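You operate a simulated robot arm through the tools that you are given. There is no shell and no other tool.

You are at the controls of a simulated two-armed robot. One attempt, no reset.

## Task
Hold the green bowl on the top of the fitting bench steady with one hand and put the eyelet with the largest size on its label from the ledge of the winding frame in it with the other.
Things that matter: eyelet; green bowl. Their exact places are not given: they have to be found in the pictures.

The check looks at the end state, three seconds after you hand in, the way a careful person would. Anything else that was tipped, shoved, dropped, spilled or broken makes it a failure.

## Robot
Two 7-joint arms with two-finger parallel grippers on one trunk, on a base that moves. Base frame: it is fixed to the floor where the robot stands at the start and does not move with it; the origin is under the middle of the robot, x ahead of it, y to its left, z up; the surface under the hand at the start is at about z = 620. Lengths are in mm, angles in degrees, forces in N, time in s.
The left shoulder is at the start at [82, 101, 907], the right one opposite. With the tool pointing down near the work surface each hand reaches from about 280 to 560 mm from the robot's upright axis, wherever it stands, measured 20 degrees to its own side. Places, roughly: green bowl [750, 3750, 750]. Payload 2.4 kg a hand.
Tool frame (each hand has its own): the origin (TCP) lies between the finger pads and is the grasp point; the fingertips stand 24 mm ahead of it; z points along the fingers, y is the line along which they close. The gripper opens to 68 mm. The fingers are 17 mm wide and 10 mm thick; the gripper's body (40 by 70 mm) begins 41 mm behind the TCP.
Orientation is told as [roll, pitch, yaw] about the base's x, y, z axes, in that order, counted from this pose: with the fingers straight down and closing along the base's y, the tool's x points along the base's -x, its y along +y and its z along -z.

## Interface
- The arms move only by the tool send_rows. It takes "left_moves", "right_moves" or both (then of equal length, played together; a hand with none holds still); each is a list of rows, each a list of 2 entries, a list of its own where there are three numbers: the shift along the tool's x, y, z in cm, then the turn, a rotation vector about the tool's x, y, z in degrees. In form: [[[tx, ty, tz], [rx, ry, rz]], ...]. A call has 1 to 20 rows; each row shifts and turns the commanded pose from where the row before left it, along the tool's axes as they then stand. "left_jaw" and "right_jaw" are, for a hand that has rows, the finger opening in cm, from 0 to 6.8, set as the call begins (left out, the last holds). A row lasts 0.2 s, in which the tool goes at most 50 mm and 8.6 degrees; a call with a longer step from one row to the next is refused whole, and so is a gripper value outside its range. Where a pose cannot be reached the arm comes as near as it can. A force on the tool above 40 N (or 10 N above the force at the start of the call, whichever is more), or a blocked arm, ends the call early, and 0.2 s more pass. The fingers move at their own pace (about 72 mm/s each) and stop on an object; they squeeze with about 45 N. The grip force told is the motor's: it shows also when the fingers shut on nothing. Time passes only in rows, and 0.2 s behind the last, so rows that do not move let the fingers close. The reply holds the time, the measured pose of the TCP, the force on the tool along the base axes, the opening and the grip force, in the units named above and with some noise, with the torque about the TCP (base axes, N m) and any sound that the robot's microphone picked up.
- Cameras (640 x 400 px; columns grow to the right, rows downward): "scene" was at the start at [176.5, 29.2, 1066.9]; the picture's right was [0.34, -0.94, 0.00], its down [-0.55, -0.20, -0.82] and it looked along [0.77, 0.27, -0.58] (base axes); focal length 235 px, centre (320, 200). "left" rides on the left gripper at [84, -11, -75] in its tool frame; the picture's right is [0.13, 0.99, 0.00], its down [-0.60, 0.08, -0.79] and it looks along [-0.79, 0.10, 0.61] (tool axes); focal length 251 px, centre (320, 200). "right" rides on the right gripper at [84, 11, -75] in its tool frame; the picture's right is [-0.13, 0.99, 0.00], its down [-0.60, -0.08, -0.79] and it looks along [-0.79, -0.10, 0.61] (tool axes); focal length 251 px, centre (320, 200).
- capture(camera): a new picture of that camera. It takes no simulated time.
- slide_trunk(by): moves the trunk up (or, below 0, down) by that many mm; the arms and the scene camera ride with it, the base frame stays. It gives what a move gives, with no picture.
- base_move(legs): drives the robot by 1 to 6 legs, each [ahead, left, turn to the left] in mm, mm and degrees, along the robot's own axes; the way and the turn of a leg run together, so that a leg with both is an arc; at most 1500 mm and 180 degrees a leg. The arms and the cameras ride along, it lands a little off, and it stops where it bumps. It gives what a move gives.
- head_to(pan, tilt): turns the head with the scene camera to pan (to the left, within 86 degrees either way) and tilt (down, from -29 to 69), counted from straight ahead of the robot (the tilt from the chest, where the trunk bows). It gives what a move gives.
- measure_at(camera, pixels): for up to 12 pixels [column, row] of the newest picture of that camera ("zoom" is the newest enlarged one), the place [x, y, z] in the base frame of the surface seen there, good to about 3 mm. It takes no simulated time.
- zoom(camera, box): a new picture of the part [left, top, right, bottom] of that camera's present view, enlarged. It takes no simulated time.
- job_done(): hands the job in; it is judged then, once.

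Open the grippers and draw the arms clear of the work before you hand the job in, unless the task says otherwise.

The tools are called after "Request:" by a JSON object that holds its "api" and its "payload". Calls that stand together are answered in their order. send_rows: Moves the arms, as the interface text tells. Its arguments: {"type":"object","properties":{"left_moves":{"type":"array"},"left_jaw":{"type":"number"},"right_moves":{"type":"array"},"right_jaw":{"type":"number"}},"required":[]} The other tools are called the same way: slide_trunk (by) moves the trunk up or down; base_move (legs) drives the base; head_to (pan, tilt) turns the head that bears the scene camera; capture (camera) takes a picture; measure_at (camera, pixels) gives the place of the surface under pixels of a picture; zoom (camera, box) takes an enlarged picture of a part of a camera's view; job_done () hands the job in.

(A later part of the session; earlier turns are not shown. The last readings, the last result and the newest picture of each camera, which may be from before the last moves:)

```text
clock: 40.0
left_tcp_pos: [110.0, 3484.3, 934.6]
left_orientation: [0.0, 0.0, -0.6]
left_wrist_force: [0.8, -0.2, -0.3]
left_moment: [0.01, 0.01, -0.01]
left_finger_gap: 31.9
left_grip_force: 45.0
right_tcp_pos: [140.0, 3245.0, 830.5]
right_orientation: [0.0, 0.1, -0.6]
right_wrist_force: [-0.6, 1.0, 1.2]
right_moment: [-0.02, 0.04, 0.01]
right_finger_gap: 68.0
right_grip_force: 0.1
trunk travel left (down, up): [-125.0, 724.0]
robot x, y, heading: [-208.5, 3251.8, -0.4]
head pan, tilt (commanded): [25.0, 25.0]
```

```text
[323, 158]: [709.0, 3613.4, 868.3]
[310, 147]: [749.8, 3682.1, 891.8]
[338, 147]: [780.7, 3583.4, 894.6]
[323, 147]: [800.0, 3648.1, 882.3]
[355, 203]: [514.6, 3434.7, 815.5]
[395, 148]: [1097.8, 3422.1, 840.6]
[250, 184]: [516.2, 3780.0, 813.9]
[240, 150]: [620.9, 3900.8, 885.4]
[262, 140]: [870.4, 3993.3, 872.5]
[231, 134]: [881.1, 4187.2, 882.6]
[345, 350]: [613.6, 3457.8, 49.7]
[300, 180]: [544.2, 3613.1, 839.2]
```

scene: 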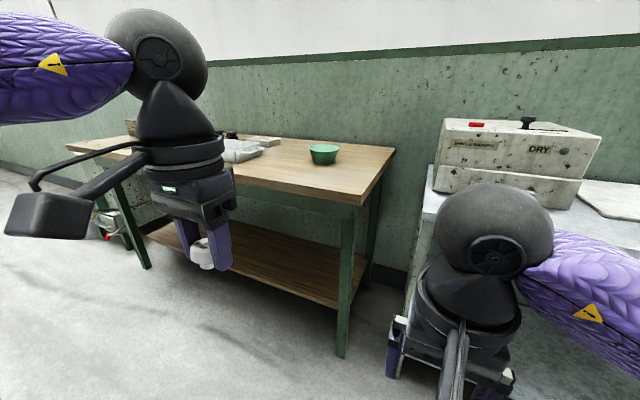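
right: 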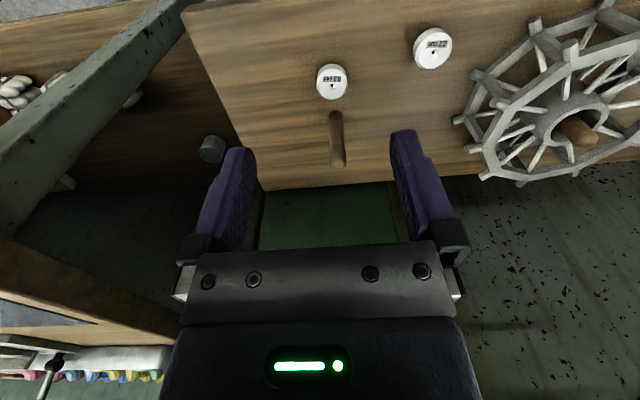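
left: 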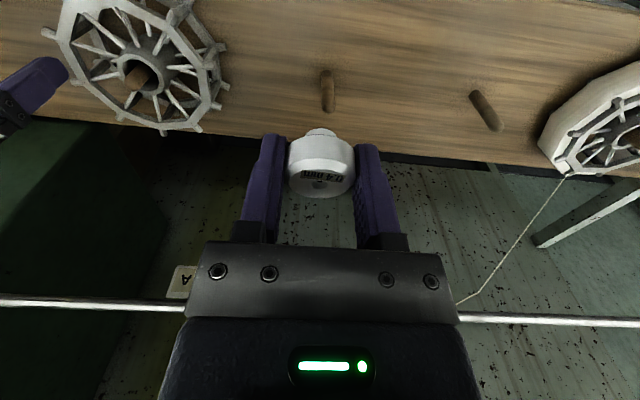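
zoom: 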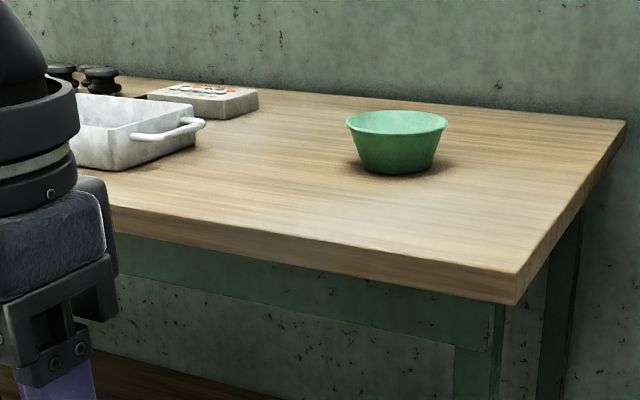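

The bench top is at z≈840, its front edge at x≈515, and the bowl is at about (755,3635) with its rim at z≈893. I'll raise the trunk 225 mm, then drive left and forward to face the bowl.

Request:
{"api": "slide_trunk", "payload": {"by": 225}}

Request:
{"api": "base_move", "payload": {"legs": [[0, 380, 0.4], [300, 0, 0]]}}

Request:
{"api": "head_to", "payload": {"pan": 0, "tilt": 45}}

Request:
{"api": "capture", "payload": {"camera": "scene"}}

Request:
{"api": "capture", "payload": {"camera": "left"}}

```text
clock: 42.4
left_tcp_pos: [110.0, 3484.8, 1158.9]
left_orientation: [0.0, 0.0, -0.7]
left_wrist_force: [0.8, 0.0, 0.0]
left_moment: [0.04, 0.03, -0.03]
left_finger_gap: 32.1
left_grip_force: 44.8
right_tcp_pos: [138.2, 3244.5, 1055.4]
right_orientation: [0.0, 0.1, -0.6]
right_wrist_force: [-0.7, 0.7, -0.3]
right_moment: [0.03, 0.0, 0.03]
right_finger_gap: 68.0
right_grip_force: 0.0
trunk travel left (down, up): [-350.0, 500.0]
robot x, y, heading: [-206.7, 3251.3, -0.5]
head pan, tilt (commanded): [25.0, 25.0]
```

```text
clock: 46.4
left_tcp_pos: [415.3, 3859.1, 1159.3]
left_orientation: [0.1, 0.0, -0.1]
left_wrist_force: [-0.6, -0.4, 1.1]
left_moment: [-0.01, 0.0, 0.01]
left_finger_gap: 31.8
left_grip_force: 44.9
right_tcp_pos: [447.7, 3618.7, 1055.9]
right_orientation: [0.0, 0.0, -0.1]
right_wrist_force: [0.4, 0.1, -0.8]
right_moment: [0.0, 0.02, 0.03]
right_finger_gap: 68.1
right_grip_force: 0.1
trunk travel left (down, up): [-350.0, 500.0]
robot x, y, heading: [99.3, 3622.4, 0.0]
head pan, tilt (commanded): [25.0, 25.0]
```

```text
clock: 47.3
left_tcp_pos: [415.6, 3858.8, 1160.2]
left_orientation: [-0.1, 0.0, -0.1]
left_wrist_force: [-0.1, 0.1, -0.1]
left_moment: [-0.04, -0.01, 0.02]
left_finger_gap: 32.2
left_grip_force: 44.9
right_tcp_pos: [447.3, 3617.3, 1055.9]
right_orientation: [0.0, 0.0, -0.1]
right_wrist_force: [-0.3, -0.7, -0.1]
right_moment: [0.0, -0.01, 0.02]
right_finger_gap: 67.9
right_grip_force: 0.0
trunk travel left (down, up): [-350.0, 500.0]
robot x, y, heading: [103.5, 3623.7, -0.1]
head pan, tilt (commanded): [0.0, 45.0]
```

```text
taken
```

scene: 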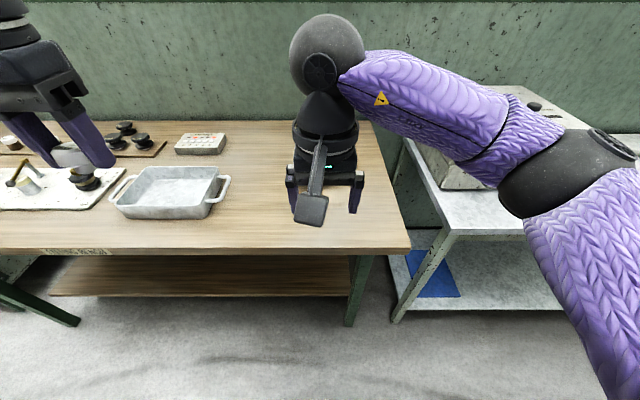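

```text
taken
```

left: 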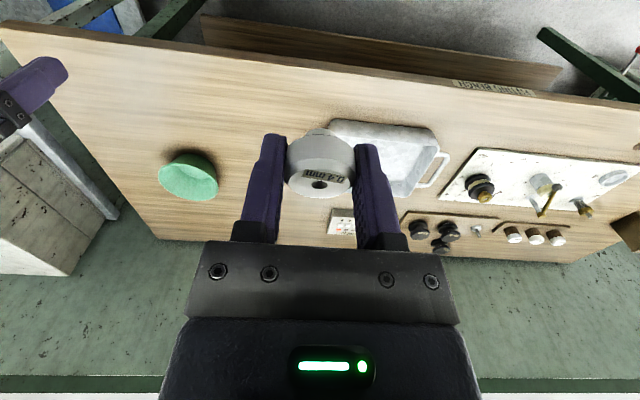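

The right hand hides the bowl from the head camera, so I'll move it right by 16 cm. I'll also measure the bowl in the left view, where it's at (188,177).

Request:
{"api": "measure_at", "payload": {"camera": "left", "pixels": [[188, 165], [188, 185], [160, 172], [217, 187], [188, 155], [185, 201], [100, 40], [60, 200], [150, 235], [120, 50]]}}

Request:
{"api": "send_rows", "payload": {"right_moves": [[[0, -4, 0], [0, 0, 0]], [[0, -4, 0], [0, 0, 0]], [[0, -4, 0], [0, 0, 0]], [[0, -4, 0], [0, 0, 0]]]}}

Request:
{"api": "capture", "payload": {"camera": "scene"}}

Request:
{"api": "capture", "payload": {"camera": "right"}}

```text
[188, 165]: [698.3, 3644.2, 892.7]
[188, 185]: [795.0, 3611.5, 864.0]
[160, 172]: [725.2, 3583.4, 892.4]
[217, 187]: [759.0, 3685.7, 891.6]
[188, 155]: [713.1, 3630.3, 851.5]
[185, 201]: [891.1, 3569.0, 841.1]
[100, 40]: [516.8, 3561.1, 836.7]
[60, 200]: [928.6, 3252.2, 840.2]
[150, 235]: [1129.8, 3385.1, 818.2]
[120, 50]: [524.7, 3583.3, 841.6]
```

```text
clock: 48.3
left_tcp_pos: [414.9, 3858.8, 1159.5]
left_orientation: [0.0, 0.1, -0.1]
left_wrist_force: [-0.3, 0.1, -0.3]
left_moment: [0.0, 0.01, 0.02]
left_finger_gap: 32.2
left_grip_force: 46.0
right_tcp_pos: [447.5, 3455.5, 1054.0]
right_orientation: [-0.1, 0.0, -0.1]
right_wrist_force: [-0.3, 0.0, -0.5]
right_moment: [0.03, -0.02, 0.0]
right_finger_gap: 67.8
right_grip_force: 0.0
trunk travel left (down, up): [-350.0, 500.0]
robot x, y, heading: [102.7, 3622.6, -0.1]
head pan, tilt (commanded): [0.0, 45.0]
```

```text
taken
```

scene: 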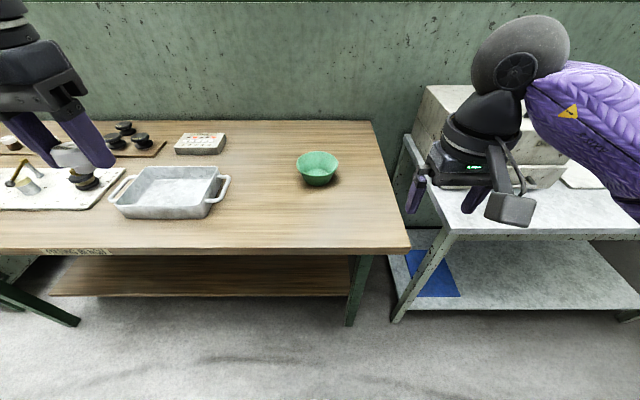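

```text
taken
```

right: 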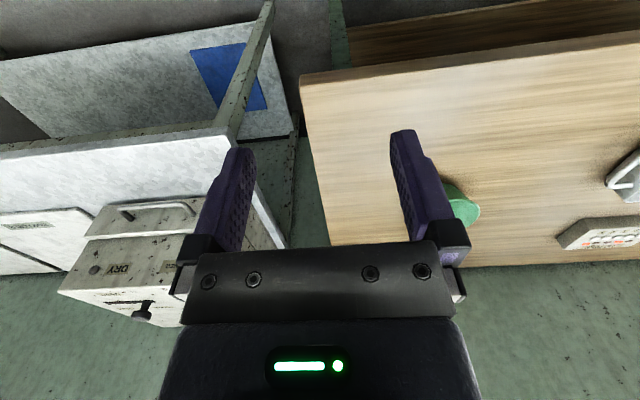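

Now the bowl is clear in the scene at (317,168). I'll zoom in and measure the rim and the inside.

Request:
{"api": "zoom", "payload": {"camera": "scene", "box": [277, 140, 357, 190]}}

Request:
{"api": "measure_at", "payload": {"camera": "zoom", "pixels": [[320, 88], [160, 140], [484, 140], [320, 225], [320, 200], [320, 150], [240, 150], [400, 150], [200, 100], [440, 100], [260, 300], [320, 355]]}}

```text
8.00 times, centred on (317, 165) of scene
```

zoom: 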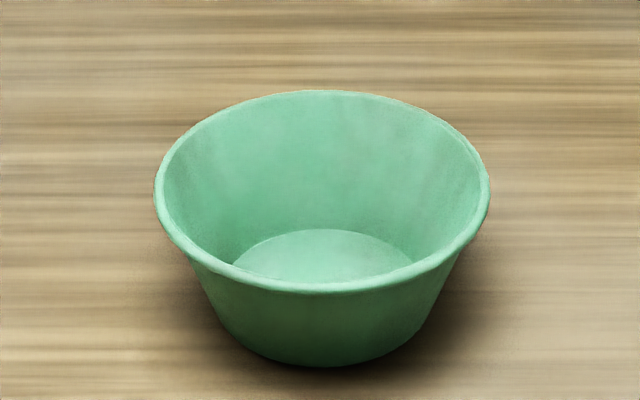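

```text
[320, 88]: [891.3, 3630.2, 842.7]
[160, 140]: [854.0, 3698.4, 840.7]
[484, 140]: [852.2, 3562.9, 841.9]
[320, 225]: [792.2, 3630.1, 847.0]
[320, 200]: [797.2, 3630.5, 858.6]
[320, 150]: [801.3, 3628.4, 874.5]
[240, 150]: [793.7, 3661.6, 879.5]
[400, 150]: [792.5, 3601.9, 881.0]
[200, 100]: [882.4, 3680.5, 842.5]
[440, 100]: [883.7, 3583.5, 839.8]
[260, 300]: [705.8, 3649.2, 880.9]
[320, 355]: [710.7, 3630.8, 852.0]
```

I'll measure exactly on the rim: back (320,96), left (160,190), right (483,190), front (320,284), plus the bottom.

Request:
{"api": "measure_at", "payload": {"camera": "zoom", "pixels": [[320, 98], [160, 190], [482, 190], [320, 286], [320, 270], [320, 250], [165, 215], [475, 220], [235, 260], [408, 258], [460, 260], [476, 180]]}}

```text
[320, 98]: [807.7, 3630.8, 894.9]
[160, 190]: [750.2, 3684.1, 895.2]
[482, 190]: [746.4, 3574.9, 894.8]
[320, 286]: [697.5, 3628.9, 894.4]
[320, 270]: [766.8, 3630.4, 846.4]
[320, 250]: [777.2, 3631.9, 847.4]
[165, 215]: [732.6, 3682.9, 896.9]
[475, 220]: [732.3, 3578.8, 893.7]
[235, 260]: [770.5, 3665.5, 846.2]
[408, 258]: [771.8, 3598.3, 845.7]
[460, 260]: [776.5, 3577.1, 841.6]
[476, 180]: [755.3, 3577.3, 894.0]
```

Bowl: centre (752.5,3629.5), rim radius about 55 at z≈895, inside bottom at z≈846 with radius about 39. I'll turn the left hand 90° about its own axis in free air, so it closes along x with its camera to the left, and then drive 165 mm closer.

Request:
{"api": "send_rows", "payload": {"left_moves": [[[0, 0, 0], [0, 0, 7.5]], [[0, 0, 0], [0, 0, 7.5]], [[0, 0, 0], [0, 0, 7.5]], [[0, 0, 0], [0, 0, 7.5]], [[0, 0, 0], [0, 0, 7.5]], [[0, 0, 0], [0, 0, 7.5]], [[0, 0, 0], [0, 0, 7.5]], [[0, 0, 0], [0, 0, 7.5]], [[0, 0, 0], [0, 0, 7.5]], [[0, 0, 0], [0, 0, 7.5]], [[0, 0, 0], [0, 0, 7.5]], [[0, 0, 0], [0, 0, 7.5]]]}}

Request:
{"api": "capture", "payload": {"camera": "scene"}}

```text
clock: 50.9
left_tcp_pos: [311.4, 3741.0, 1150.3]
left_orientation: [0.1, 0.1, -90.1]
left_wrist_force: [0.0, 0.8, 0.4]
left_moment: [0.0, 0.03, 0.01]
left_finger_gap: 32.3
left_grip_force: 45.2
left hand out of reach, approached as far as the arm can: row 6, 7, 8, 9, 10, 11, 12
right_tcp_pos: [447.8, 3455.5, 1054.2]
right_orientation: [-0.1, -0.1, 0.0]
right_wrist_force: [0.2, 0.0, -0.3]
right_moment: [-0.06, 0.02, 0.0]
right_finger_gap: 67.9
right_grip_force: 0.0
trunk travel left (down, up): [-350.0, 500.0]
robot x, y, heading: [99.2, 3626.1, -0.2]
head pan, tilt (commanded): [0.0, 45.0]
```

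```text
taken
```

scene: 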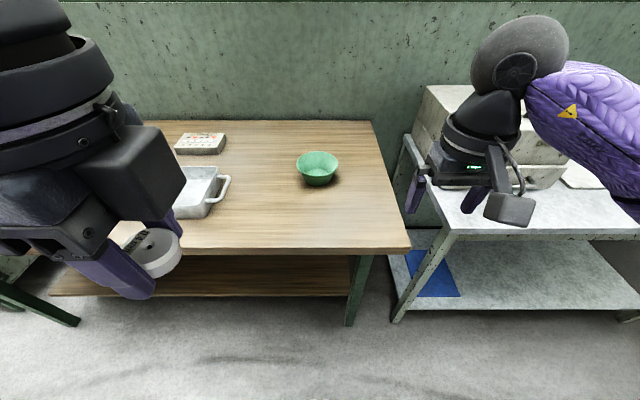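

The yaw of -90° was reached, but the hand got pulled in to (311,3741). I'll move it forward (tool y is now base +x) and see whether the reach recovers.

Request:
{"api": "send_rows", "payload": {"left_moves": [[[0, 4, 0], [0, 0, 0]], [[0, 4, 0], [0, 0, 0]], [[0, 4, 0], [0, 0, 0]]]}}

```text
clock: 51.7
left_tcp_pos: [335.8, 3703.9, 1157.4]
left_orientation: [0.1, 0.0, -89.9]
left_wrist_force: [-0.2, -0.2, 0.1]
left_moment: [-0.02, 0.04, -0.02]
left_finger_gap: 31.7
left_grip_force: 44.8
left hand out of reach, approached as far as the arm can: row 1, 2, 3
right_tcp_pos: [448.4, 3457.4, 1054.0]
right_orientation: [0.1, 0.0, -0.1]
right_wrist_force: [-1.0, -0.3, -1.0]
right_moment: [0.03, -0.03, 0.0]
right_finger_gap: 68.2
right_grip_force: 0.1
trunk travel left (down, up): [-350.0, 500.0]
robot x, y, heading: [100.0, 3624.8, -0.2]
head pan, tilt (commanded): [0.0, 45.0]
```

Full -90° is beyond the left arm's comfortable reach here. I'll turn back to about -35°, which is enough to keep the left fingers clear of the right hand's inner finger.

Request:
{"api": "send_rows", "payload": {"left_moves": [[[0, 0, 0], [0, 0, -7.86]], [[0, 0, 0], [0, 0, -7.86]], [[0, 0, 0], [0, 0, -7.86]], [[0, 0, 0], [0, 0, -7.86]], [[0, 0, 0], [0, 0, -7.86]], [[0, 0, 0], [0, 0, -7.86]], [[0, 0, 0], [0, 0, -7.86]]]}}

```text
clock: 53.3
left_tcp_pos: [336.9, 3703.6, 1156.7]
left_orientation: [0.0, 0.1, -34.9]
left_wrist_force: [-0.4, -0.6, -0.2]
left_moment: [0.0, 0.01, 0.0]
left_finger_gap: 32.0
left_grip_force: 45.4
right_tcp_pos: [447.6, 3456.9, 1054.5]
right_orientation: [0.1, 0.0, -0.2]
right_wrist_force: [0.5, -0.2, -0.1]
right_moment: [-0.01, -0.01, -0.02]
right_finger_gap: 67.7
right_grip_force: 0.1
trunk travel left (down, up): [-350.0, 500.0]
robot x, y, heading: [97.4, 3625.7, -0.2]
head pan, tilt (commanded): [0.0, 45.0]
```

Orientation is now -35° yaw at (337,3704,1157). I'll move the left hand back out to its side, clear of the head and the work.

Request:
{"api": "send_rows", "payload": {"left_moves": [[[0.46, 3.58, 0], [0, 0, 0]], [[0.46, 3.58, 0], [0, 0, 0]], [[0.46, 3.58, 0], [0, 0, 0]], [[0.46, 3.58, 0], [0, 0, 0]], [[0.46, 3.58, 0], [0, 0, 0]]]}}

Request:
{"api": "base_move", "payload": {"legs": [[165, 0, 0]]}}

Request:
{"api": "capture", "payload": {"camera": "scene"}}

Request:
{"api": "capture", "payload": {"camera": "right"}}

```text
clock: 54.5
left_tcp_pos: [421.6, 3866.1, 1157.0]
left_orientation: [0.0, 0.0, -35.0]
left_wrist_force: [-0.2, -0.8, 0.0]
left_moment: [0.0, -0.03, -0.01]
left_finger_gap: 32.1
left_grip_force: 45.1
right_tcp_pos: [447.3, 3456.0, 1054.8]
right_orientation: [0.1, -0.1, -0.2]
right_wrist_force: [-1.1, -0.5, 0.2]
right_moment: [-0.01, 0.04, 0.01]
right_finger_gap: 68.2
right_grip_force: 0.1
trunk travel left (down, up): [-350.0, 500.0]
robot x, y, heading: [98.0, 3621.4, 0.1]
head pan, tilt (commanded): [0.0, 45.0]
```

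```text
clock: 55.9
left_tcp_pos: [585.6, 3862.6, 1158.3]
left_orientation: [0.0, -0.1, -35.1]
left_wrist_force: [0.0, -1.0, -0.4]
left_moment: [0.0, 0.01, 0.01]
left_finger_gap: 31.9
left_grip_force: 44.5
right_tcp_pos: [611.9, 3455.5, 1054.7]
right_orientation: [0.0, 0.0, -0.2]
right_wrist_force: [-0.5, -0.4, 0.5]
right_moment: [0.0, 0.02, -0.01]
right_finger_gap: 68.4
right_grip_force: 0.0
trunk travel left (down, up): [-350.0, 500.0]
robot x, y, heading: [266.8, 3623.4, -0.5]
head pan, tilt (commanded): [0.0, 45.0]
```

```text
taken
```

scene: 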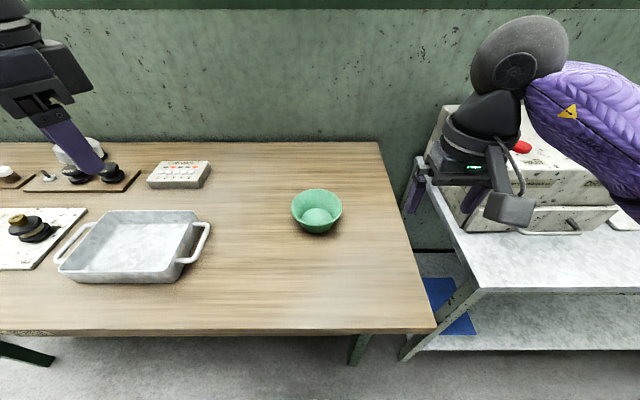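

```text
taken
```

right: 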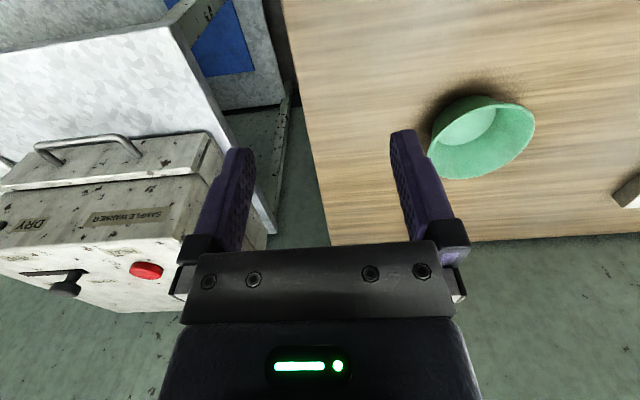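

Now well placed. I'll re-measure the bowl rim in a zoomed scene view, and also the warmer box at the right.

Request:
{"api": "measure_at", "payload": {"camera": "right", "pixels": [[120, 250], [200, 240], [90, 145], [60, 280], [150, 270], [190, 160], [255, 200], [500, 105], [450, 170], [530, 115], [430, 150], [480, 175]]}}

Request:
{"api": "zoom", "payload": {"camera": "scene", "box": [277, 185, 357, 235]}}

```text
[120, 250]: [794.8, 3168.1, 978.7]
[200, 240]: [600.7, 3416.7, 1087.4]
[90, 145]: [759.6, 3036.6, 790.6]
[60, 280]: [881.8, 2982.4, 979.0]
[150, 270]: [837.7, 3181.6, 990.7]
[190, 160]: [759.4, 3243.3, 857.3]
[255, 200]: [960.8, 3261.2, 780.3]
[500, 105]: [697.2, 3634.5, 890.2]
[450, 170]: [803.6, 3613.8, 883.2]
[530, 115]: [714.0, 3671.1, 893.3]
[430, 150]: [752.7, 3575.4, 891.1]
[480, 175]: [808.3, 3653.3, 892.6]
```

```text
8.00 times, centred on (317, 210) of scene
```

zoom: 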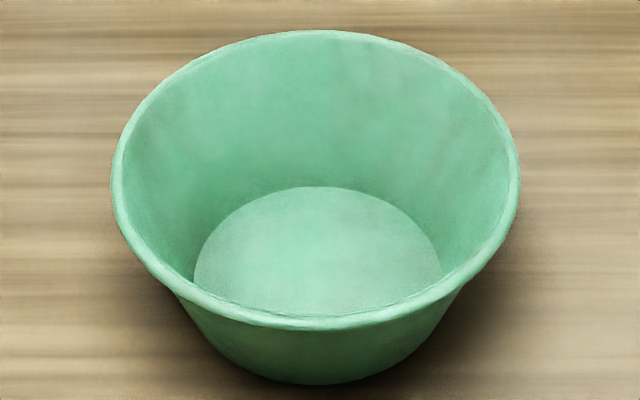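

I'll measure rim points in this closer zoom: back (320,36), left (120,170), right (514,170), front (320,322), plus the right-back sector where I'll grip.

Request:
{"api": "measure_at", "payload": {"camera": "zoom", "pixels": [[320, 38], [121, 170], [513, 170], [320, 320], [505, 130], [490, 105], [470, 90], [515, 190], [320, 250], [225, 270], [440, 260], [320, 190]]}}

```text
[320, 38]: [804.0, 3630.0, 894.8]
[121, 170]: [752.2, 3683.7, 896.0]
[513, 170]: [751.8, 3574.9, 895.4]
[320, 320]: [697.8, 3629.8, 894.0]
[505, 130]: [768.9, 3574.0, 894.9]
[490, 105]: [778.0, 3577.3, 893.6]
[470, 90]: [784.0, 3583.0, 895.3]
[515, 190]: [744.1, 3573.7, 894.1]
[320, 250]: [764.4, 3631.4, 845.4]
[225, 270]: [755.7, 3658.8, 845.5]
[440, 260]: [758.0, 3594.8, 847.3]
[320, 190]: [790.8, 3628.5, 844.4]
```

Bowl centre (751,3629.3), rim radius about 55, z≈895. I'll turn the right hand to yaw +20 and lean it 22° outward, so its fingers run parallel to the bowl wall, then go to a point above the right-back rim.

Request:
{"api": "send_rows", "payload": {"right_moves": [[[0, 0, 0], [0, 0, -6.73]], [[0, 0, 0], [0, 0, -6.73]], [[0, 0, 0], [0, 0, -6.73]], [[0, 0, 0], [-7.33, 0, 0]], [[0, 0, 0], [-7.33, 0, 0]], [[0, 0, 0], [-7.33, 0, 0]], [[0, 0, 0], [0, 0, 0]]], "right_jaw": 3.6}}

Request:
{"api": "capture", "payload": {"camera": "scene"}}

```text
clock: 57.5
left_tcp_pos: [585.4, 3863.4, 1158.0]
left_orientation: [0.1, -0.2, -35.1]
left_wrist_force: [0.4, -0.1, 0.6]
left_moment: [0.02, 0.04, -0.04]
left_finger_gap: 32.1
left_grip_force: 44.8
right_tcp_pos: [609.6, 3454.7, 1055.9]
right_orientation: [22.0, 0.0, 20.1]
right_wrist_force: [-0.8, 0.1, 0.6]
right_moment: [-0.02, -0.02, 0.0]
right_finger_gap: 36.3
right_grip_force: 0.0
trunk travel left (down, up): [-350.0, 500.0]
robot x, y, heading: [263.2, 3623.7, -0.1]
head pan, tilt (commanded): [0.0, 45.0]
```

```text
taken
```

scene: 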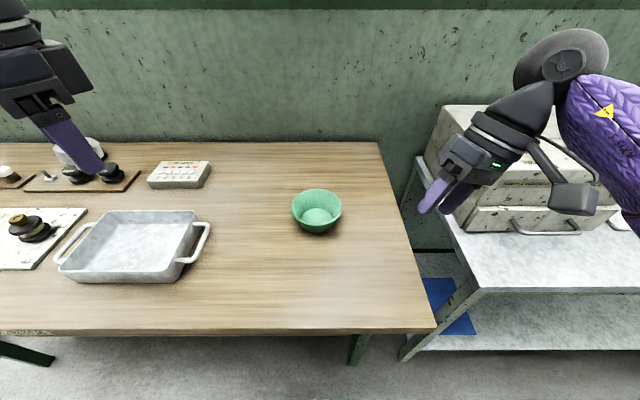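

Orientation [22,0,20] is as planned. I'll move to the pre-grasp point above the right-back rim.

Request:
{"api": "send_rows", "payload": {"right_moves": [[[-3.8, -0.03, 1.81], [0, 0, 0]], [[-3.8, -0.03, 1.81], [0, 0, 0]], [[-3.8, -0.03, 1.81], [0, 0, 0]], [[-3.8, -0.03, 1.81], [0, 0, 0]], [[-3.8, -0.03, 1.81], [0, 0, 0]]]}}

Request:
{"api": "capture", "payload": {"camera": "scene"}}

Request:
{"api": "capture", "payload": {"camera": "right"}}

```text
clock: 58.7
left_tcp_pos: [585.4, 3862.7, 1157.8]
left_orientation: [0.0, 0.0, -35.0]
left_wrist_force: [0.0, -0.3, 0.1]
left_moment: [0.0, 0.02, -0.01]
left_finger_gap: 32.1
left_grip_force: 45.1
right_tcp_pos: [727.5, 3524.4, 996.0]
right_orientation: [21.9, 0.0, 19.9]
right_wrist_force: [0.3, 0.2, 0.0]
right_moment: [0.0, 0.0, -0.01]
right_finger_gap: 36.0
right_grip_force: 0.0
right hand out of reach, approached as far as the arm can: row 4, 5
trunk travel left (down, up): [-350.0, 500.0]
robot x, y, heading: [265.1, 3623.2, -0.5]
head pan, tilt (commanded): [0.0, 45.0]
```

```text
taken
```

scene: 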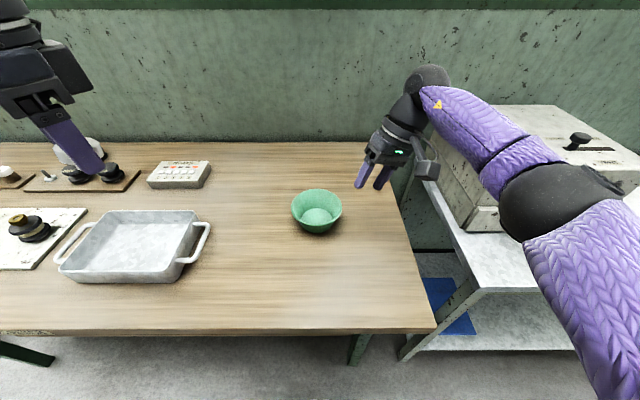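

```text
taken
```

right: 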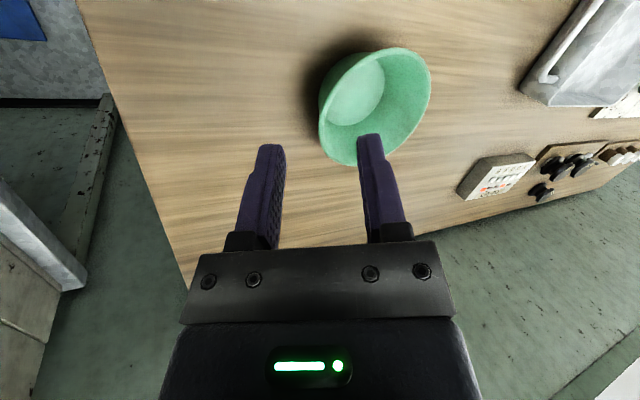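

The right arm stopped short at (727,3524,996), since the target is near its reach limit. I'll check how much room remains between my body and the bench edge before coming closer.

Request:
{"api": "head_to", "payload": {"pan": 0, "tilt": 69}}

Request:
{"api": "capture", "payload": {"camera": "scene"}}

```text
clock: 59.6
left_tcp_pos: [585.5, 3863.2, 1157.4]
left_orientation: [-0.1, -0.2, -35.1]
left_wrist_force: [-0.2, -0.2, 0.4]
left_moment: [0.0, -0.02, -0.02]
left_finger_gap: 32.0
left_grip_force: 45.0
right_tcp_pos: [725.3, 3523.9, 996.3]
right_orientation: [22.0, 0.0, 19.8]
right_wrist_force: [0.7, 0.1, -0.2]
right_moment: [0.03, 0.02, 0.01]
right_finger_gap: 36.0
right_grip_force: 0.1
trunk travel left (down, up): [-350.0, 500.0]
robot x, y, heading: [263.2, 3617.3, -0.3]
head pan, tilt (commanded): [0.0, 68.8]
```

```text
taken
```

scene: 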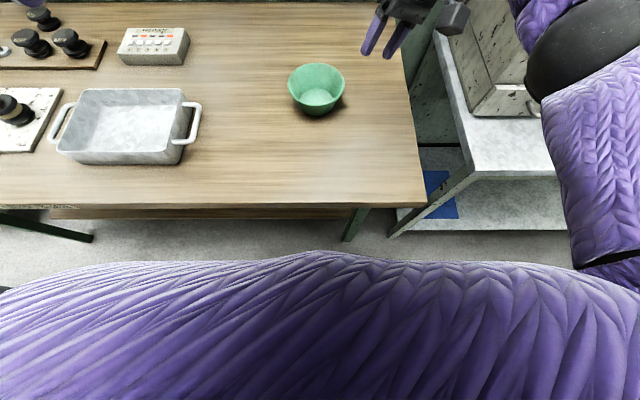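

I'll measure the front of my chest (the purple edge along rows 252–270), the bench edge and the floor-level parts.

Request:
{"api": "measure_at", "payload": {"camera": "scene", "pixels": [[320, 254], [320, 265], [320, 290], [150, 270], [450, 268], [550, 275], [320, 330], [200, 300], [320, 205], [350, 238], [200, 212], [80, 235]]}}

```text
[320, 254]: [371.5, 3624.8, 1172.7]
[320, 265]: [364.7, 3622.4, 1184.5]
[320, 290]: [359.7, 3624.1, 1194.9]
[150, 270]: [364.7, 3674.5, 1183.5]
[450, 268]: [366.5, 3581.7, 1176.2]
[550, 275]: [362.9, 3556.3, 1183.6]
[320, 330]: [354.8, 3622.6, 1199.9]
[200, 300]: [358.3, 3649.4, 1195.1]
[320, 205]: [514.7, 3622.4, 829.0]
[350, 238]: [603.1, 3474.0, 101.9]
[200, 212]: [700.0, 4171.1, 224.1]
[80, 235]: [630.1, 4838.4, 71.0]
```

Chest front is at x≈371 and the base front at about 463, with bench legs at x≈603, so I can safely come 60 mm closer. I'll do that and retry the pre-grasp point.

Request:
{"api": "base_move", "payload": {"legs": [[60, 0, 0.4]]}}

Request:
{"api": "head_to", "payload": {"pan": -5, "tilt": 55}}

Request:
{"api": "capture", "payload": {"camera": "scene"}}

```text
clock: 60.6
left_tcp_pos: [644.1, 3864.8, 1158.0]
left_orientation: [0.0, 0.0, -34.8]
left_wrist_force: [0.4, 0.5, -0.1]
left_moment: [0.01, 0.01, 0.03]
left_finger_gap: 31.9
left_grip_force: 45.0
right_tcp_pos: [788.4, 3526.0, 994.4]
right_orientation: [22.1, 0.0, 20.2]
right_wrist_force: [0.7, -0.2, -0.1]
right_moment: [-0.02, -0.01, -0.01]
right_finger_gap: 36.0
right_grip_force: 0.1
trunk travel left (down, up): [-350.0, 500.0]
robot x, y, heading: [325.4, 3620.6, 0.3]
head pan, tilt (commanded): [0.0, 68.8]
```

```text
clock: 61.4
left_tcp_pos: [642.3, 3865.1, 1157.4]
left_orientation: [0.0, -0.1, -34.9]
left_wrist_force: [0.9, -0.5, -0.9]
left_moment: [0.01, 0.01, -0.02]
left_finger_gap: 32.2
left_grip_force: 44.9
right_tcp_pos: [788.1, 3526.8, 995.2]
right_orientation: [22.1, 0.0, 20.2]
right_wrist_force: [-1.1, -0.3, 0.1]
right_moment: [-0.03, -0.01, 0.03]
right_finger_gap: 36.0
right_grip_force: 0.0
trunk travel left (down, up): [-350.0, 500.0]
robot x, y, heading: [321.5, 3619.2, -0.1]
head pan, tilt (commanded): [-5.0, 55.0]
```

```text
taken
```

scene: 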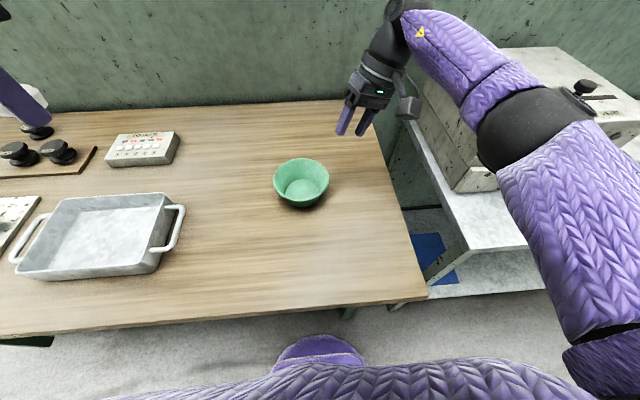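

The hand came along to (788,3527,995). I'll shift to the pre-grasp point 70 mm out along the finger line from the rim.

Request:
{"api": "send_rows", "payload": {"right_moves": [[[-0.015, 0.735, 1.645], [0, 0, 0]], [[-0.015, 0.735, 1.645], [0, 0, 0]], [[0, 0, 0], [0, 0, 0]]]}}

Request:
{"api": "capture", "payload": {"camera": "right"}}

Request:
{"api": "capture", "payload": {"camera": "scene"}}

```text
clock: 62.1
left_tcp_pos: [642.1, 3865.3, 1158.3]
left_orientation: [0.0, -0.1, -34.8]
left_wrist_force: [-0.4, -0.3, 0.1]
left_moment: [-0.01, 0.0, -0.05]
left_finger_gap: 32.1
left_grip_force: 45.2
right_tcp_pos: [779.2, 3552.0, 970.5]
right_orientation: [22.1, 0.0, 20.2]
right_wrist_force: [-0.3, 0.5, -0.2]
right_moment: [0.01, 0.01, 0.0]
right_finger_gap: 36.3
right_grip_force: 0.0
trunk travel left (down, up): [-350.0, 500.0]
robot x, y, heading: [321.1, 3624.7, 0.3]
head pan, tilt (commanded): [-5.0, 55.0]
```

```text
taken
```

right: 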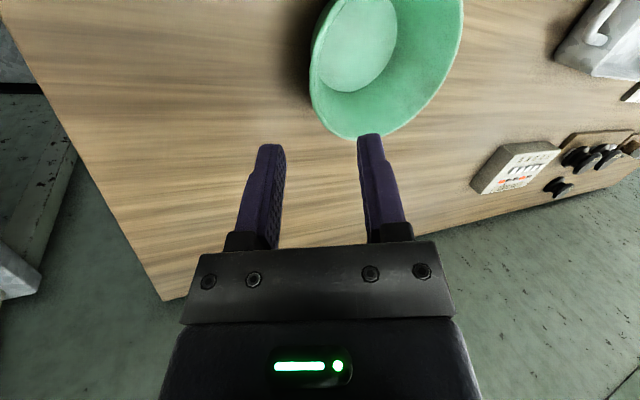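

```text
taken
```

scene: 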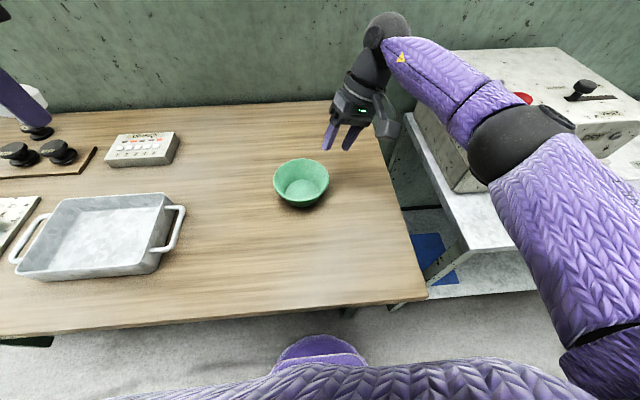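

In the right view, the grasp line should meet the rim at about (320,89), and the bowl's left rim edge is there at about (312,90). I'll measure it to confirm.

Request:
{"api": "measure_at", "payload": {"camera": "right", "pixels": [[313, 90], [316, 90], [319, 90], [314, 75], [316, 105], [330, 125], [350, 137], [340, 90]]}}

Request:
{"api": "zoom", "payload": {"camera": "right", "box": [280, 40, 408, 120]}}

```text
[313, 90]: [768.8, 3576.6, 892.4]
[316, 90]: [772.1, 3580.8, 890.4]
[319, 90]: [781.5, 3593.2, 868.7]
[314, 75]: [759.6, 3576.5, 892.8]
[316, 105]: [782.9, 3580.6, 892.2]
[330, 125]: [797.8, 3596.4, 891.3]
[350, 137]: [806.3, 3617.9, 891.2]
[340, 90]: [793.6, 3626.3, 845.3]
```

```text
5.00 times, centred on (344, 80) of right
```

zoom: 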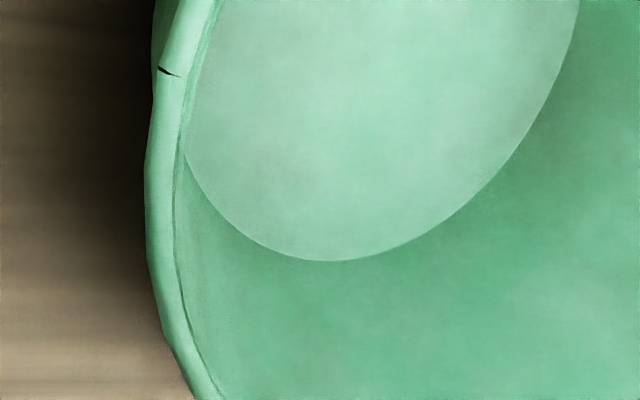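

The rim sits about 4 mm outward of the tool axis in the hand camera, so I'll correct by -4 mm in tool y. I'll advance halfway, then check again.

Request:
{"api": "send_rows", "payload": {"right_moves": [[[0, -0.4, 1.8], [0, 0, 0]], [[0, 0, 1.8], [0, 0, 0]], [[0, 0, 0], [0, 0, 0]]]}}

Request:
{"api": "capture", "payload": {"camera": "right"}}

Request:
{"api": "zoom", "payload": {"camera": "right", "box": [240, 80, 400, 180]}}

```text
clock: 63.0
left_tcp_pos: [642.5, 3864.7, 1157.7]
left_orientation: [0.0, -0.1, -34.8]
left_wrist_force: [-0.7, 0.6, 0.2]
left_moment: [0.04, -0.01, 0.01]
left_finger_gap: 31.9
left_grip_force: 44.8
right_tcp_pos: [776.0, 3561.5, 934.9]
right_orientation: [22.0, 0.0, 20.2]
right_wrist_force: [-0.3, 0.1, -0.5]
right_moment: [-0.01, -0.06, 0.03]
right_finger_gap: 36.0
right_grip_force: 0.0
trunk travel left (down, up): [-350.0, 500.0]
robot x, y, heading: [323.6, 3623.6, 0.3]
head pan, tilt (commanded): [-5.0, 55.0]
```

```text
taken
```

right: 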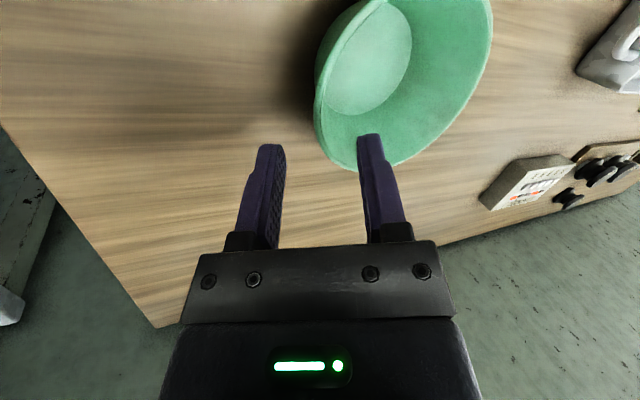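

```text
4.00 times, centred on (320, 130) of right
```

zoom: 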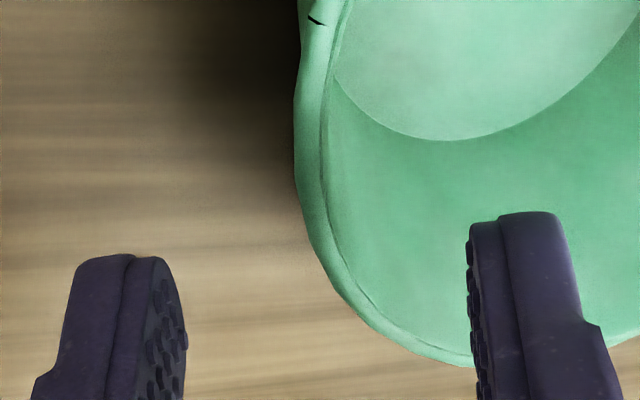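

The rim's middle is now at about (318,122), 1 mm off the line. I'll advance the remaining 34 mm with a 1 mm correction.

Request:
{"api": "send_rows", "payload": {"right_moves": [[[0, -0.1, 1.2], [0, 0, 0]], [[0, 0, 1.1], [0, 0, 0]], [[0, 0, 1.1], [0, 0, 0]], [[0, 0, 0], [0, 0, 0]]]}}

Request:
{"api": "capture", "payload": {"camera": "right"}}

Request:
{"api": "zoom", "payload": {"camera": "scene", "box": [240, 110, 400, 210]}}

```text
clock: 64.0
left_tcp_pos: [641.8, 3864.2, 1158.0]
left_orientation: [0.0, -0.1, -34.9]
left_wrist_force: [0.9, 0.5, -0.1]
left_moment: [0.0, -0.03, 0.02]
left_finger_gap: 32.4
left_grip_force: 45.1
right_tcp_pos: [771.8, 3571.0, 903.6]
right_orientation: [22.0, 0.0, 20.2]
right_wrist_force: [-0.6, 0.0, 0.4]
right_moment: [0.01, 0.02, -0.02]
right_finger_gap: 36.3
right_grip_force: 0.1
trunk travel left (down, up): [-350.0, 500.0]
robot x, y, heading: [325.4, 3624.4, 0.4]
head pan, tilt (commanded): [-5.0, 55.0]
```

```text
taken
```

right: 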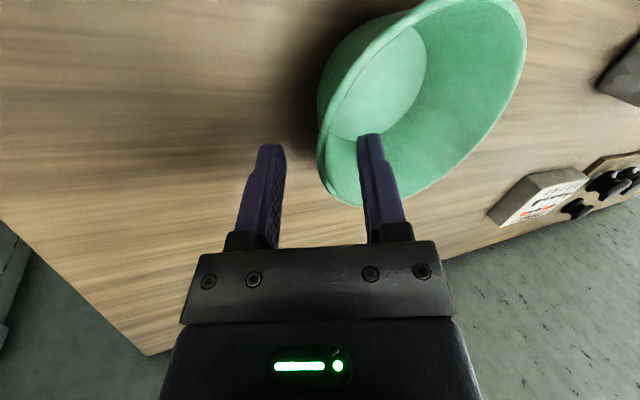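

```text
4.00 times, centred on (320, 160) of scene
```

zoom: 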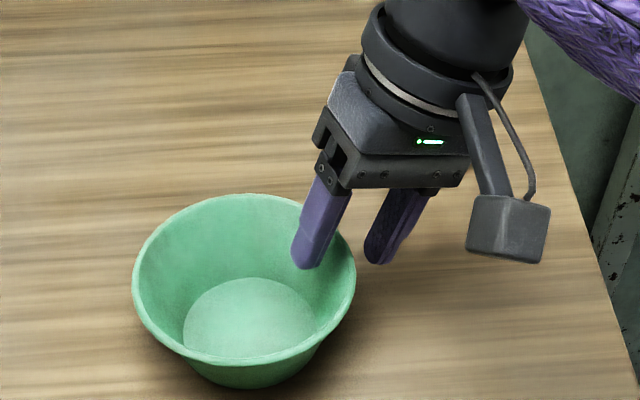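

The inner finger is inside the bowl and the outer finger outside. I'll zoom in the hand view to check the centring before closing.

Request:
{"api": "zoom", "payload": {"camera": "right", "box": [256, 110, 400, 200]}}

```text
4.44 times, centred on (328, 155) of right
```

zoom: 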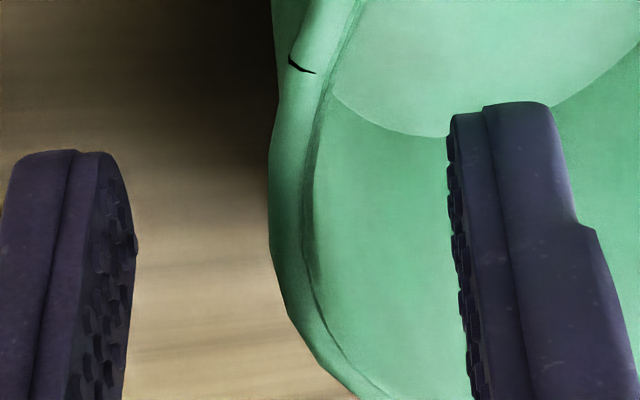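

The rim's middle lies within 1 mm of the finger midline. I'll close the right hand on the rim.

Request:
{"api": "send_rows", "payload": {"right_moves": [[[0, 0, 0], [0, 0, 0]], [[0, 0, 0], [0, 0, 0]]], "right_jaw": 1.2}}

Request:
{"api": "send_rows", "payload": {"right_moves": [[[0, 0, 0], [0, 0, 0]], [[0, 0, 0], [0, 0, 0]]], "right_jaw": 0.2}}

Request:
{"api": "capture", "payload": {"camera": "right"}}

Request:
{"api": "zoom", "payload": {"camera": "scene", "box": [240, 110, 400, 210]}}

```text
clock: 64.5
left_tcp_pos: [642.7, 3864.9, 1158.4]
left_orientation: [-0.1, -0.1, -34.9]
left_wrist_force: [-0.1, -0.8, -0.2]
left_moment: [-0.02, 0.04, -0.01]
left_finger_gap: 31.8
left_grip_force: 44.7
right_tcp_pos: [771.7, 3571.1, 903.7]
right_orientation: [22.0, 0.1, 20.2]
right_wrist_force: [-0.7, 0.1, -0.8]
right_moment: [-0.04, 0.01, 0.03]
right_finger_gap: 12.1
right_grip_force: 0.5
trunk travel left (down, up): [-350.0, 500.0]
robot x, y, heading: [324.3, 3623.0, 0.2]
head pan, tilt (commanded): [-5.0, 55.0]
```

```text
clock: 65.2
left_tcp_pos: [642.7, 3864.2, 1157.9]
left_orientation: [-0.1, -0.2, -34.8]
left_wrist_force: [-0.5, -0.3, -0.6]
left_moment: [-0.03, 0.01, 0.03]
left_finger_gap: 32.2
left_grip_force: 45.4
right_tcp_pos: [771.5, 3570.7, 903.9]
right_orientation: [21.9, 0.0, 20.2]
right_wrist_force: [-0.3, -0.3, 0.7]
right_moment: [-0.01, 0.02, 0.04]
right_finger_gap: 2.7
right_grip_force: 0.9
trunk travel left (down, up): [-350.0, 500.0]
robot x, y, heading: [327.5, 3623.8, 0.1]
head pan, tilt (commanded): [-5.0, 55.0]
```

```text
taken
```

right: 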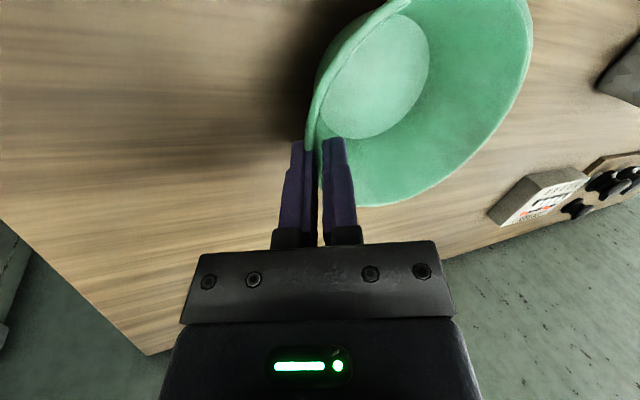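

```text
4.00 times, centred on (320, 160) of scene
```

zoom: 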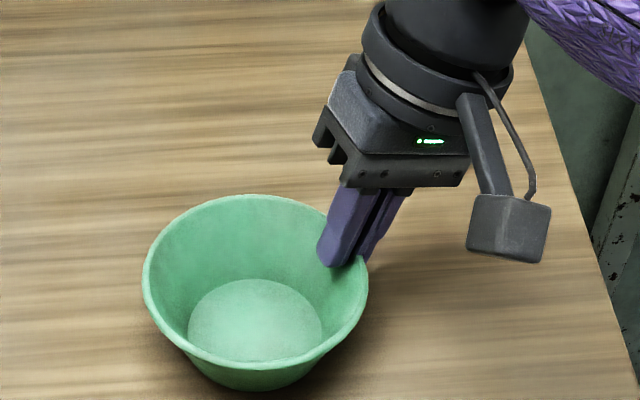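

The gap is 2.7 mm with only 0.9 N so far, and the bowl shifted just a few mm toward the hand. I'll command it fully closed so that the full squeeze builds up.

Request:
{"api": "send_rows", "payload": {"right_moves": [[[0, 0, 0], [0, 0, 0]], [[0, 0, 0], [0, 0, 0]], [[0, 0, 0], [0, 0, 0]]], "right_jaw": 0.0}}

Request:
{"api": "zoom", "payload": {"camera": "right", "box": [256, 90, 400, 180]}}

Request:
{"api": "zoom", "payload": {"camera": "scene", "box": [240, 110, 400, 210]}}

```text
clock: 66.0
left_tcp_pos: [642.4, 3865.1, 1158.1]
left_orientation: [0.1, -0.1, -34.8]
left_wrist_force: [-0.7, 0.6, 0.0]
left_moment: [-0.02, -0.03, 0.03]
left_finger_gap: 32.0
left_grip_force: 45.4
right_tcp_pos: [771.8, 3571.6, 904.3]
right_orientation: [22.0, 0.0, 20.2]
right_wrist_force: [0.3, -0.5, -0.2]
right_moment: [-0.06, -0.03, -0.01]
right_finger_gap: 2.2
right_grip_force: 26.4
trunk travel left (down, up): [-350.0, 500.0]
robot x, y, heading: [322.4, 3624.6, 0.3]
head pan, tilt (commanded): [-5.0, 55.0]
```

```text
4.44 times, centred on (328, 135) of right
```

zoom: 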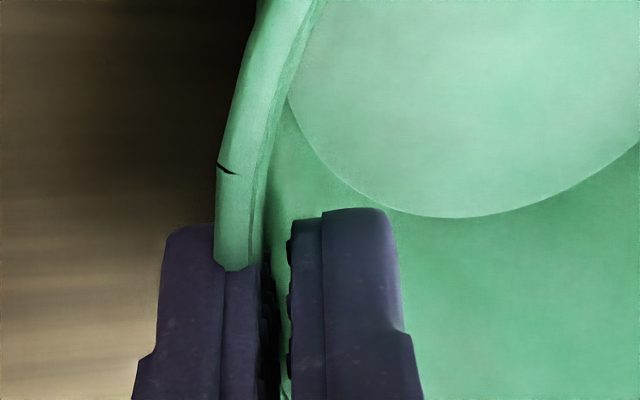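

```text
4.00 times, centred on (320, 160) of scene
```

zoom: 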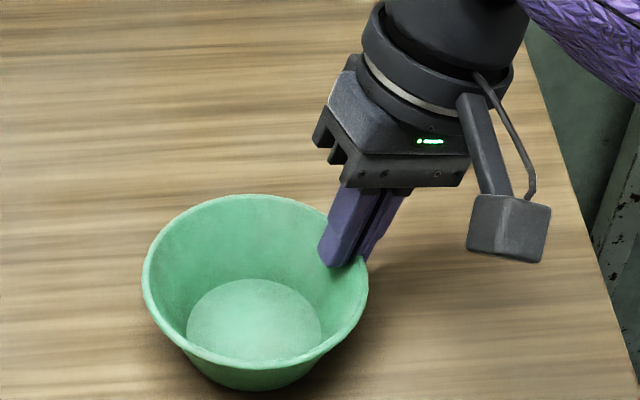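

Grip is 26 N at a 2.2 mm gap and seems to be still rising. I'll wait a moment, then re-measure the bowl's rim and floor.

Request:
{"api": "send_rows", "payload": {"right_moves": [[[0, 0, 0], [0, 0, 0]], [[0, 0, 0], [0, 0, 0]], [[0, 0, 0], [0, 0, 0]]]}}

Request:
{"api": "zoom", "payload": {"camera": "scene", "box": [263, 145, 343, 195]}}

```text
clock: 66.8
left_tcp_pos: [643.7, 3864.2, 1159.1]
left_orientation: [0.0, -0.1, -34.8]
left_wrist_force: [0.8, 0.7, -0.1]
left_moment: [0.0, -0.01, 0.01]
left_finger_gap: 32.3
left_grip_force: 44.9
right_tcp_pos: [770.9, 3571.8, 904.4]
right_orientation: [22.0, 0.1, 20.2]
right_wrist_force: [-0.3, 0.2, 0.3]
right_moment: [-0.04, -0.02, 0.03]
right_finger_gap: 1.9
right_grip_force: 26.3
trunk travel left (down, up): [-350.0, 500.0]
robot x, y, heading: [324.7, 3624.0, -0.0]
head pan, tilt (commanded): [-5.0, 55.0]
```

```text
8.00 times, centred on (303, 170) of scene
```

zoom: 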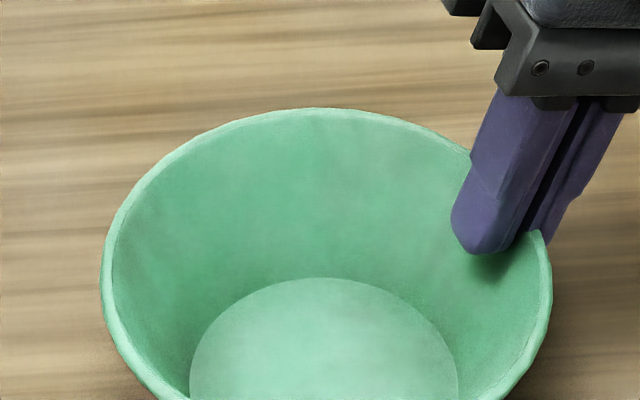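

The grip is steady at 26 N on a 2 mm wall. I'll measure the bowl's present place: the rim's left, back and right, the floor, and the front in the full picture.

Request:
{"api": "zoom", "payload": {"camera": "scene", "box": [255, 145, 351, 205]}}

Request:
{"api": "measure_at", "payload": {"camera": "zoom", "pixels": [[320, 95], [137, 230], [320, 388], [507, 230], [230, 290], [320, 290], [420, 290], [320, 236], [320, 360], [150, 180]]}}

```text
6.67 times, centred on (303, 175) of scene
```

zoom: 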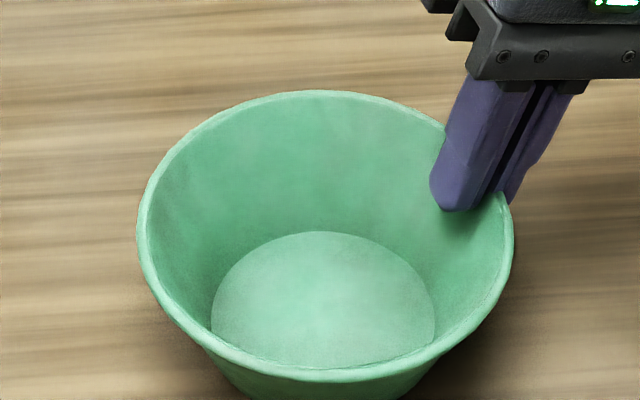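

```text
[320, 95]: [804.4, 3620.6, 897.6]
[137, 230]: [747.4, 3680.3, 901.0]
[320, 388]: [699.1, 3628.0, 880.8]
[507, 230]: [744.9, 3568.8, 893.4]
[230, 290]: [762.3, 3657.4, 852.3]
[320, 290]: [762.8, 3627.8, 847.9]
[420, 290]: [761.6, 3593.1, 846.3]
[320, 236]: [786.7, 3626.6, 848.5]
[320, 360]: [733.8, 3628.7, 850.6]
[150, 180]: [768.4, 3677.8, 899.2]
```

The squeeze aligned the wall to my fingers and tilted the bowl about 4.5°: left rim at 901 versus right at 893. I'll roll the right hand back 4.5° with a small inward and upward shift, so the bowl's base sits flat again.

Request:
{"api": "send_rows", "payload": {"right_moves": [[[0, 0.1, 0.012], [0.9, 0, 0]], [[0, 0.1, 0.012], [0.9, 0, 0]], [[0, 0.1, 0.012], [0.9, 0, 0]], [[0, 0.1, 0.012], [0.9, 0, 0]], [[0, 0.1, 0.012], [0.9, 0, 0]], [[0, 0, 0], [0, 0, 0]]]}}

Request:
{"api": "zoom", "payload": {"camera": "scene", "box": [255, 145, 351, 205]}}

Request:
{"api": "measure_at", "payload": {"camera": "zoom", "pixels": [[320, 95], [135, 220], [140, 230], [507, 230], [230, 290], [320, 290], [420, 290], [320, 245], [320, 350], [150, 180], [270, 300], [380, 300]]}}

```text
clock: 68.2
left_tcp_pos: [642.2, 3864.5, 1158.8]
left_orientation: [0.0, -0.1, -34.9]
left_wrist_force: [0.4, 0.3, -0.5]
left_moment: [-0.03, -0.03, 0.01]
left_finger_gap: 32.1
left_grip_force: 45.4
right_tcp_pos: [769.2, 3576.0, 905.1]
right_orientation: [17.5, 0.0, 20.2]
right_wrist_force: [0.0, -2.5, 5.5]
right_moment: [0.01, 0.25, 0.08]
right_finger_gap: 1.9
right_grip_force: 26.6
trunk travel left (down, up): [-350.0, 500.0]
robot x, y, heading: [322.0, 3623.5, 0.1]
head pan, tilt (commanded): [-5.0, 55.0]
```

```text
6.67 times, centred on (303, 175) of scene
```

zoom: 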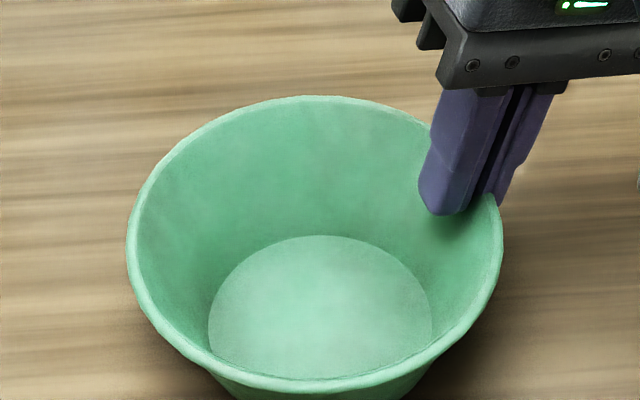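

```text
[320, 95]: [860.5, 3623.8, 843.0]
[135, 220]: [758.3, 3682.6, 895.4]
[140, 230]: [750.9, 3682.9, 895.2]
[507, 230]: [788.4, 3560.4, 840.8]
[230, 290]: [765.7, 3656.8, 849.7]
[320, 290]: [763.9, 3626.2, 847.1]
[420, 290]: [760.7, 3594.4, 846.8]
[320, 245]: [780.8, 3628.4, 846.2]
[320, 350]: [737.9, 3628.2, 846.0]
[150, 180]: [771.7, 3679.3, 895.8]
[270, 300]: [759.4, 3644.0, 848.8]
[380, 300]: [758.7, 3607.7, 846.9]
```

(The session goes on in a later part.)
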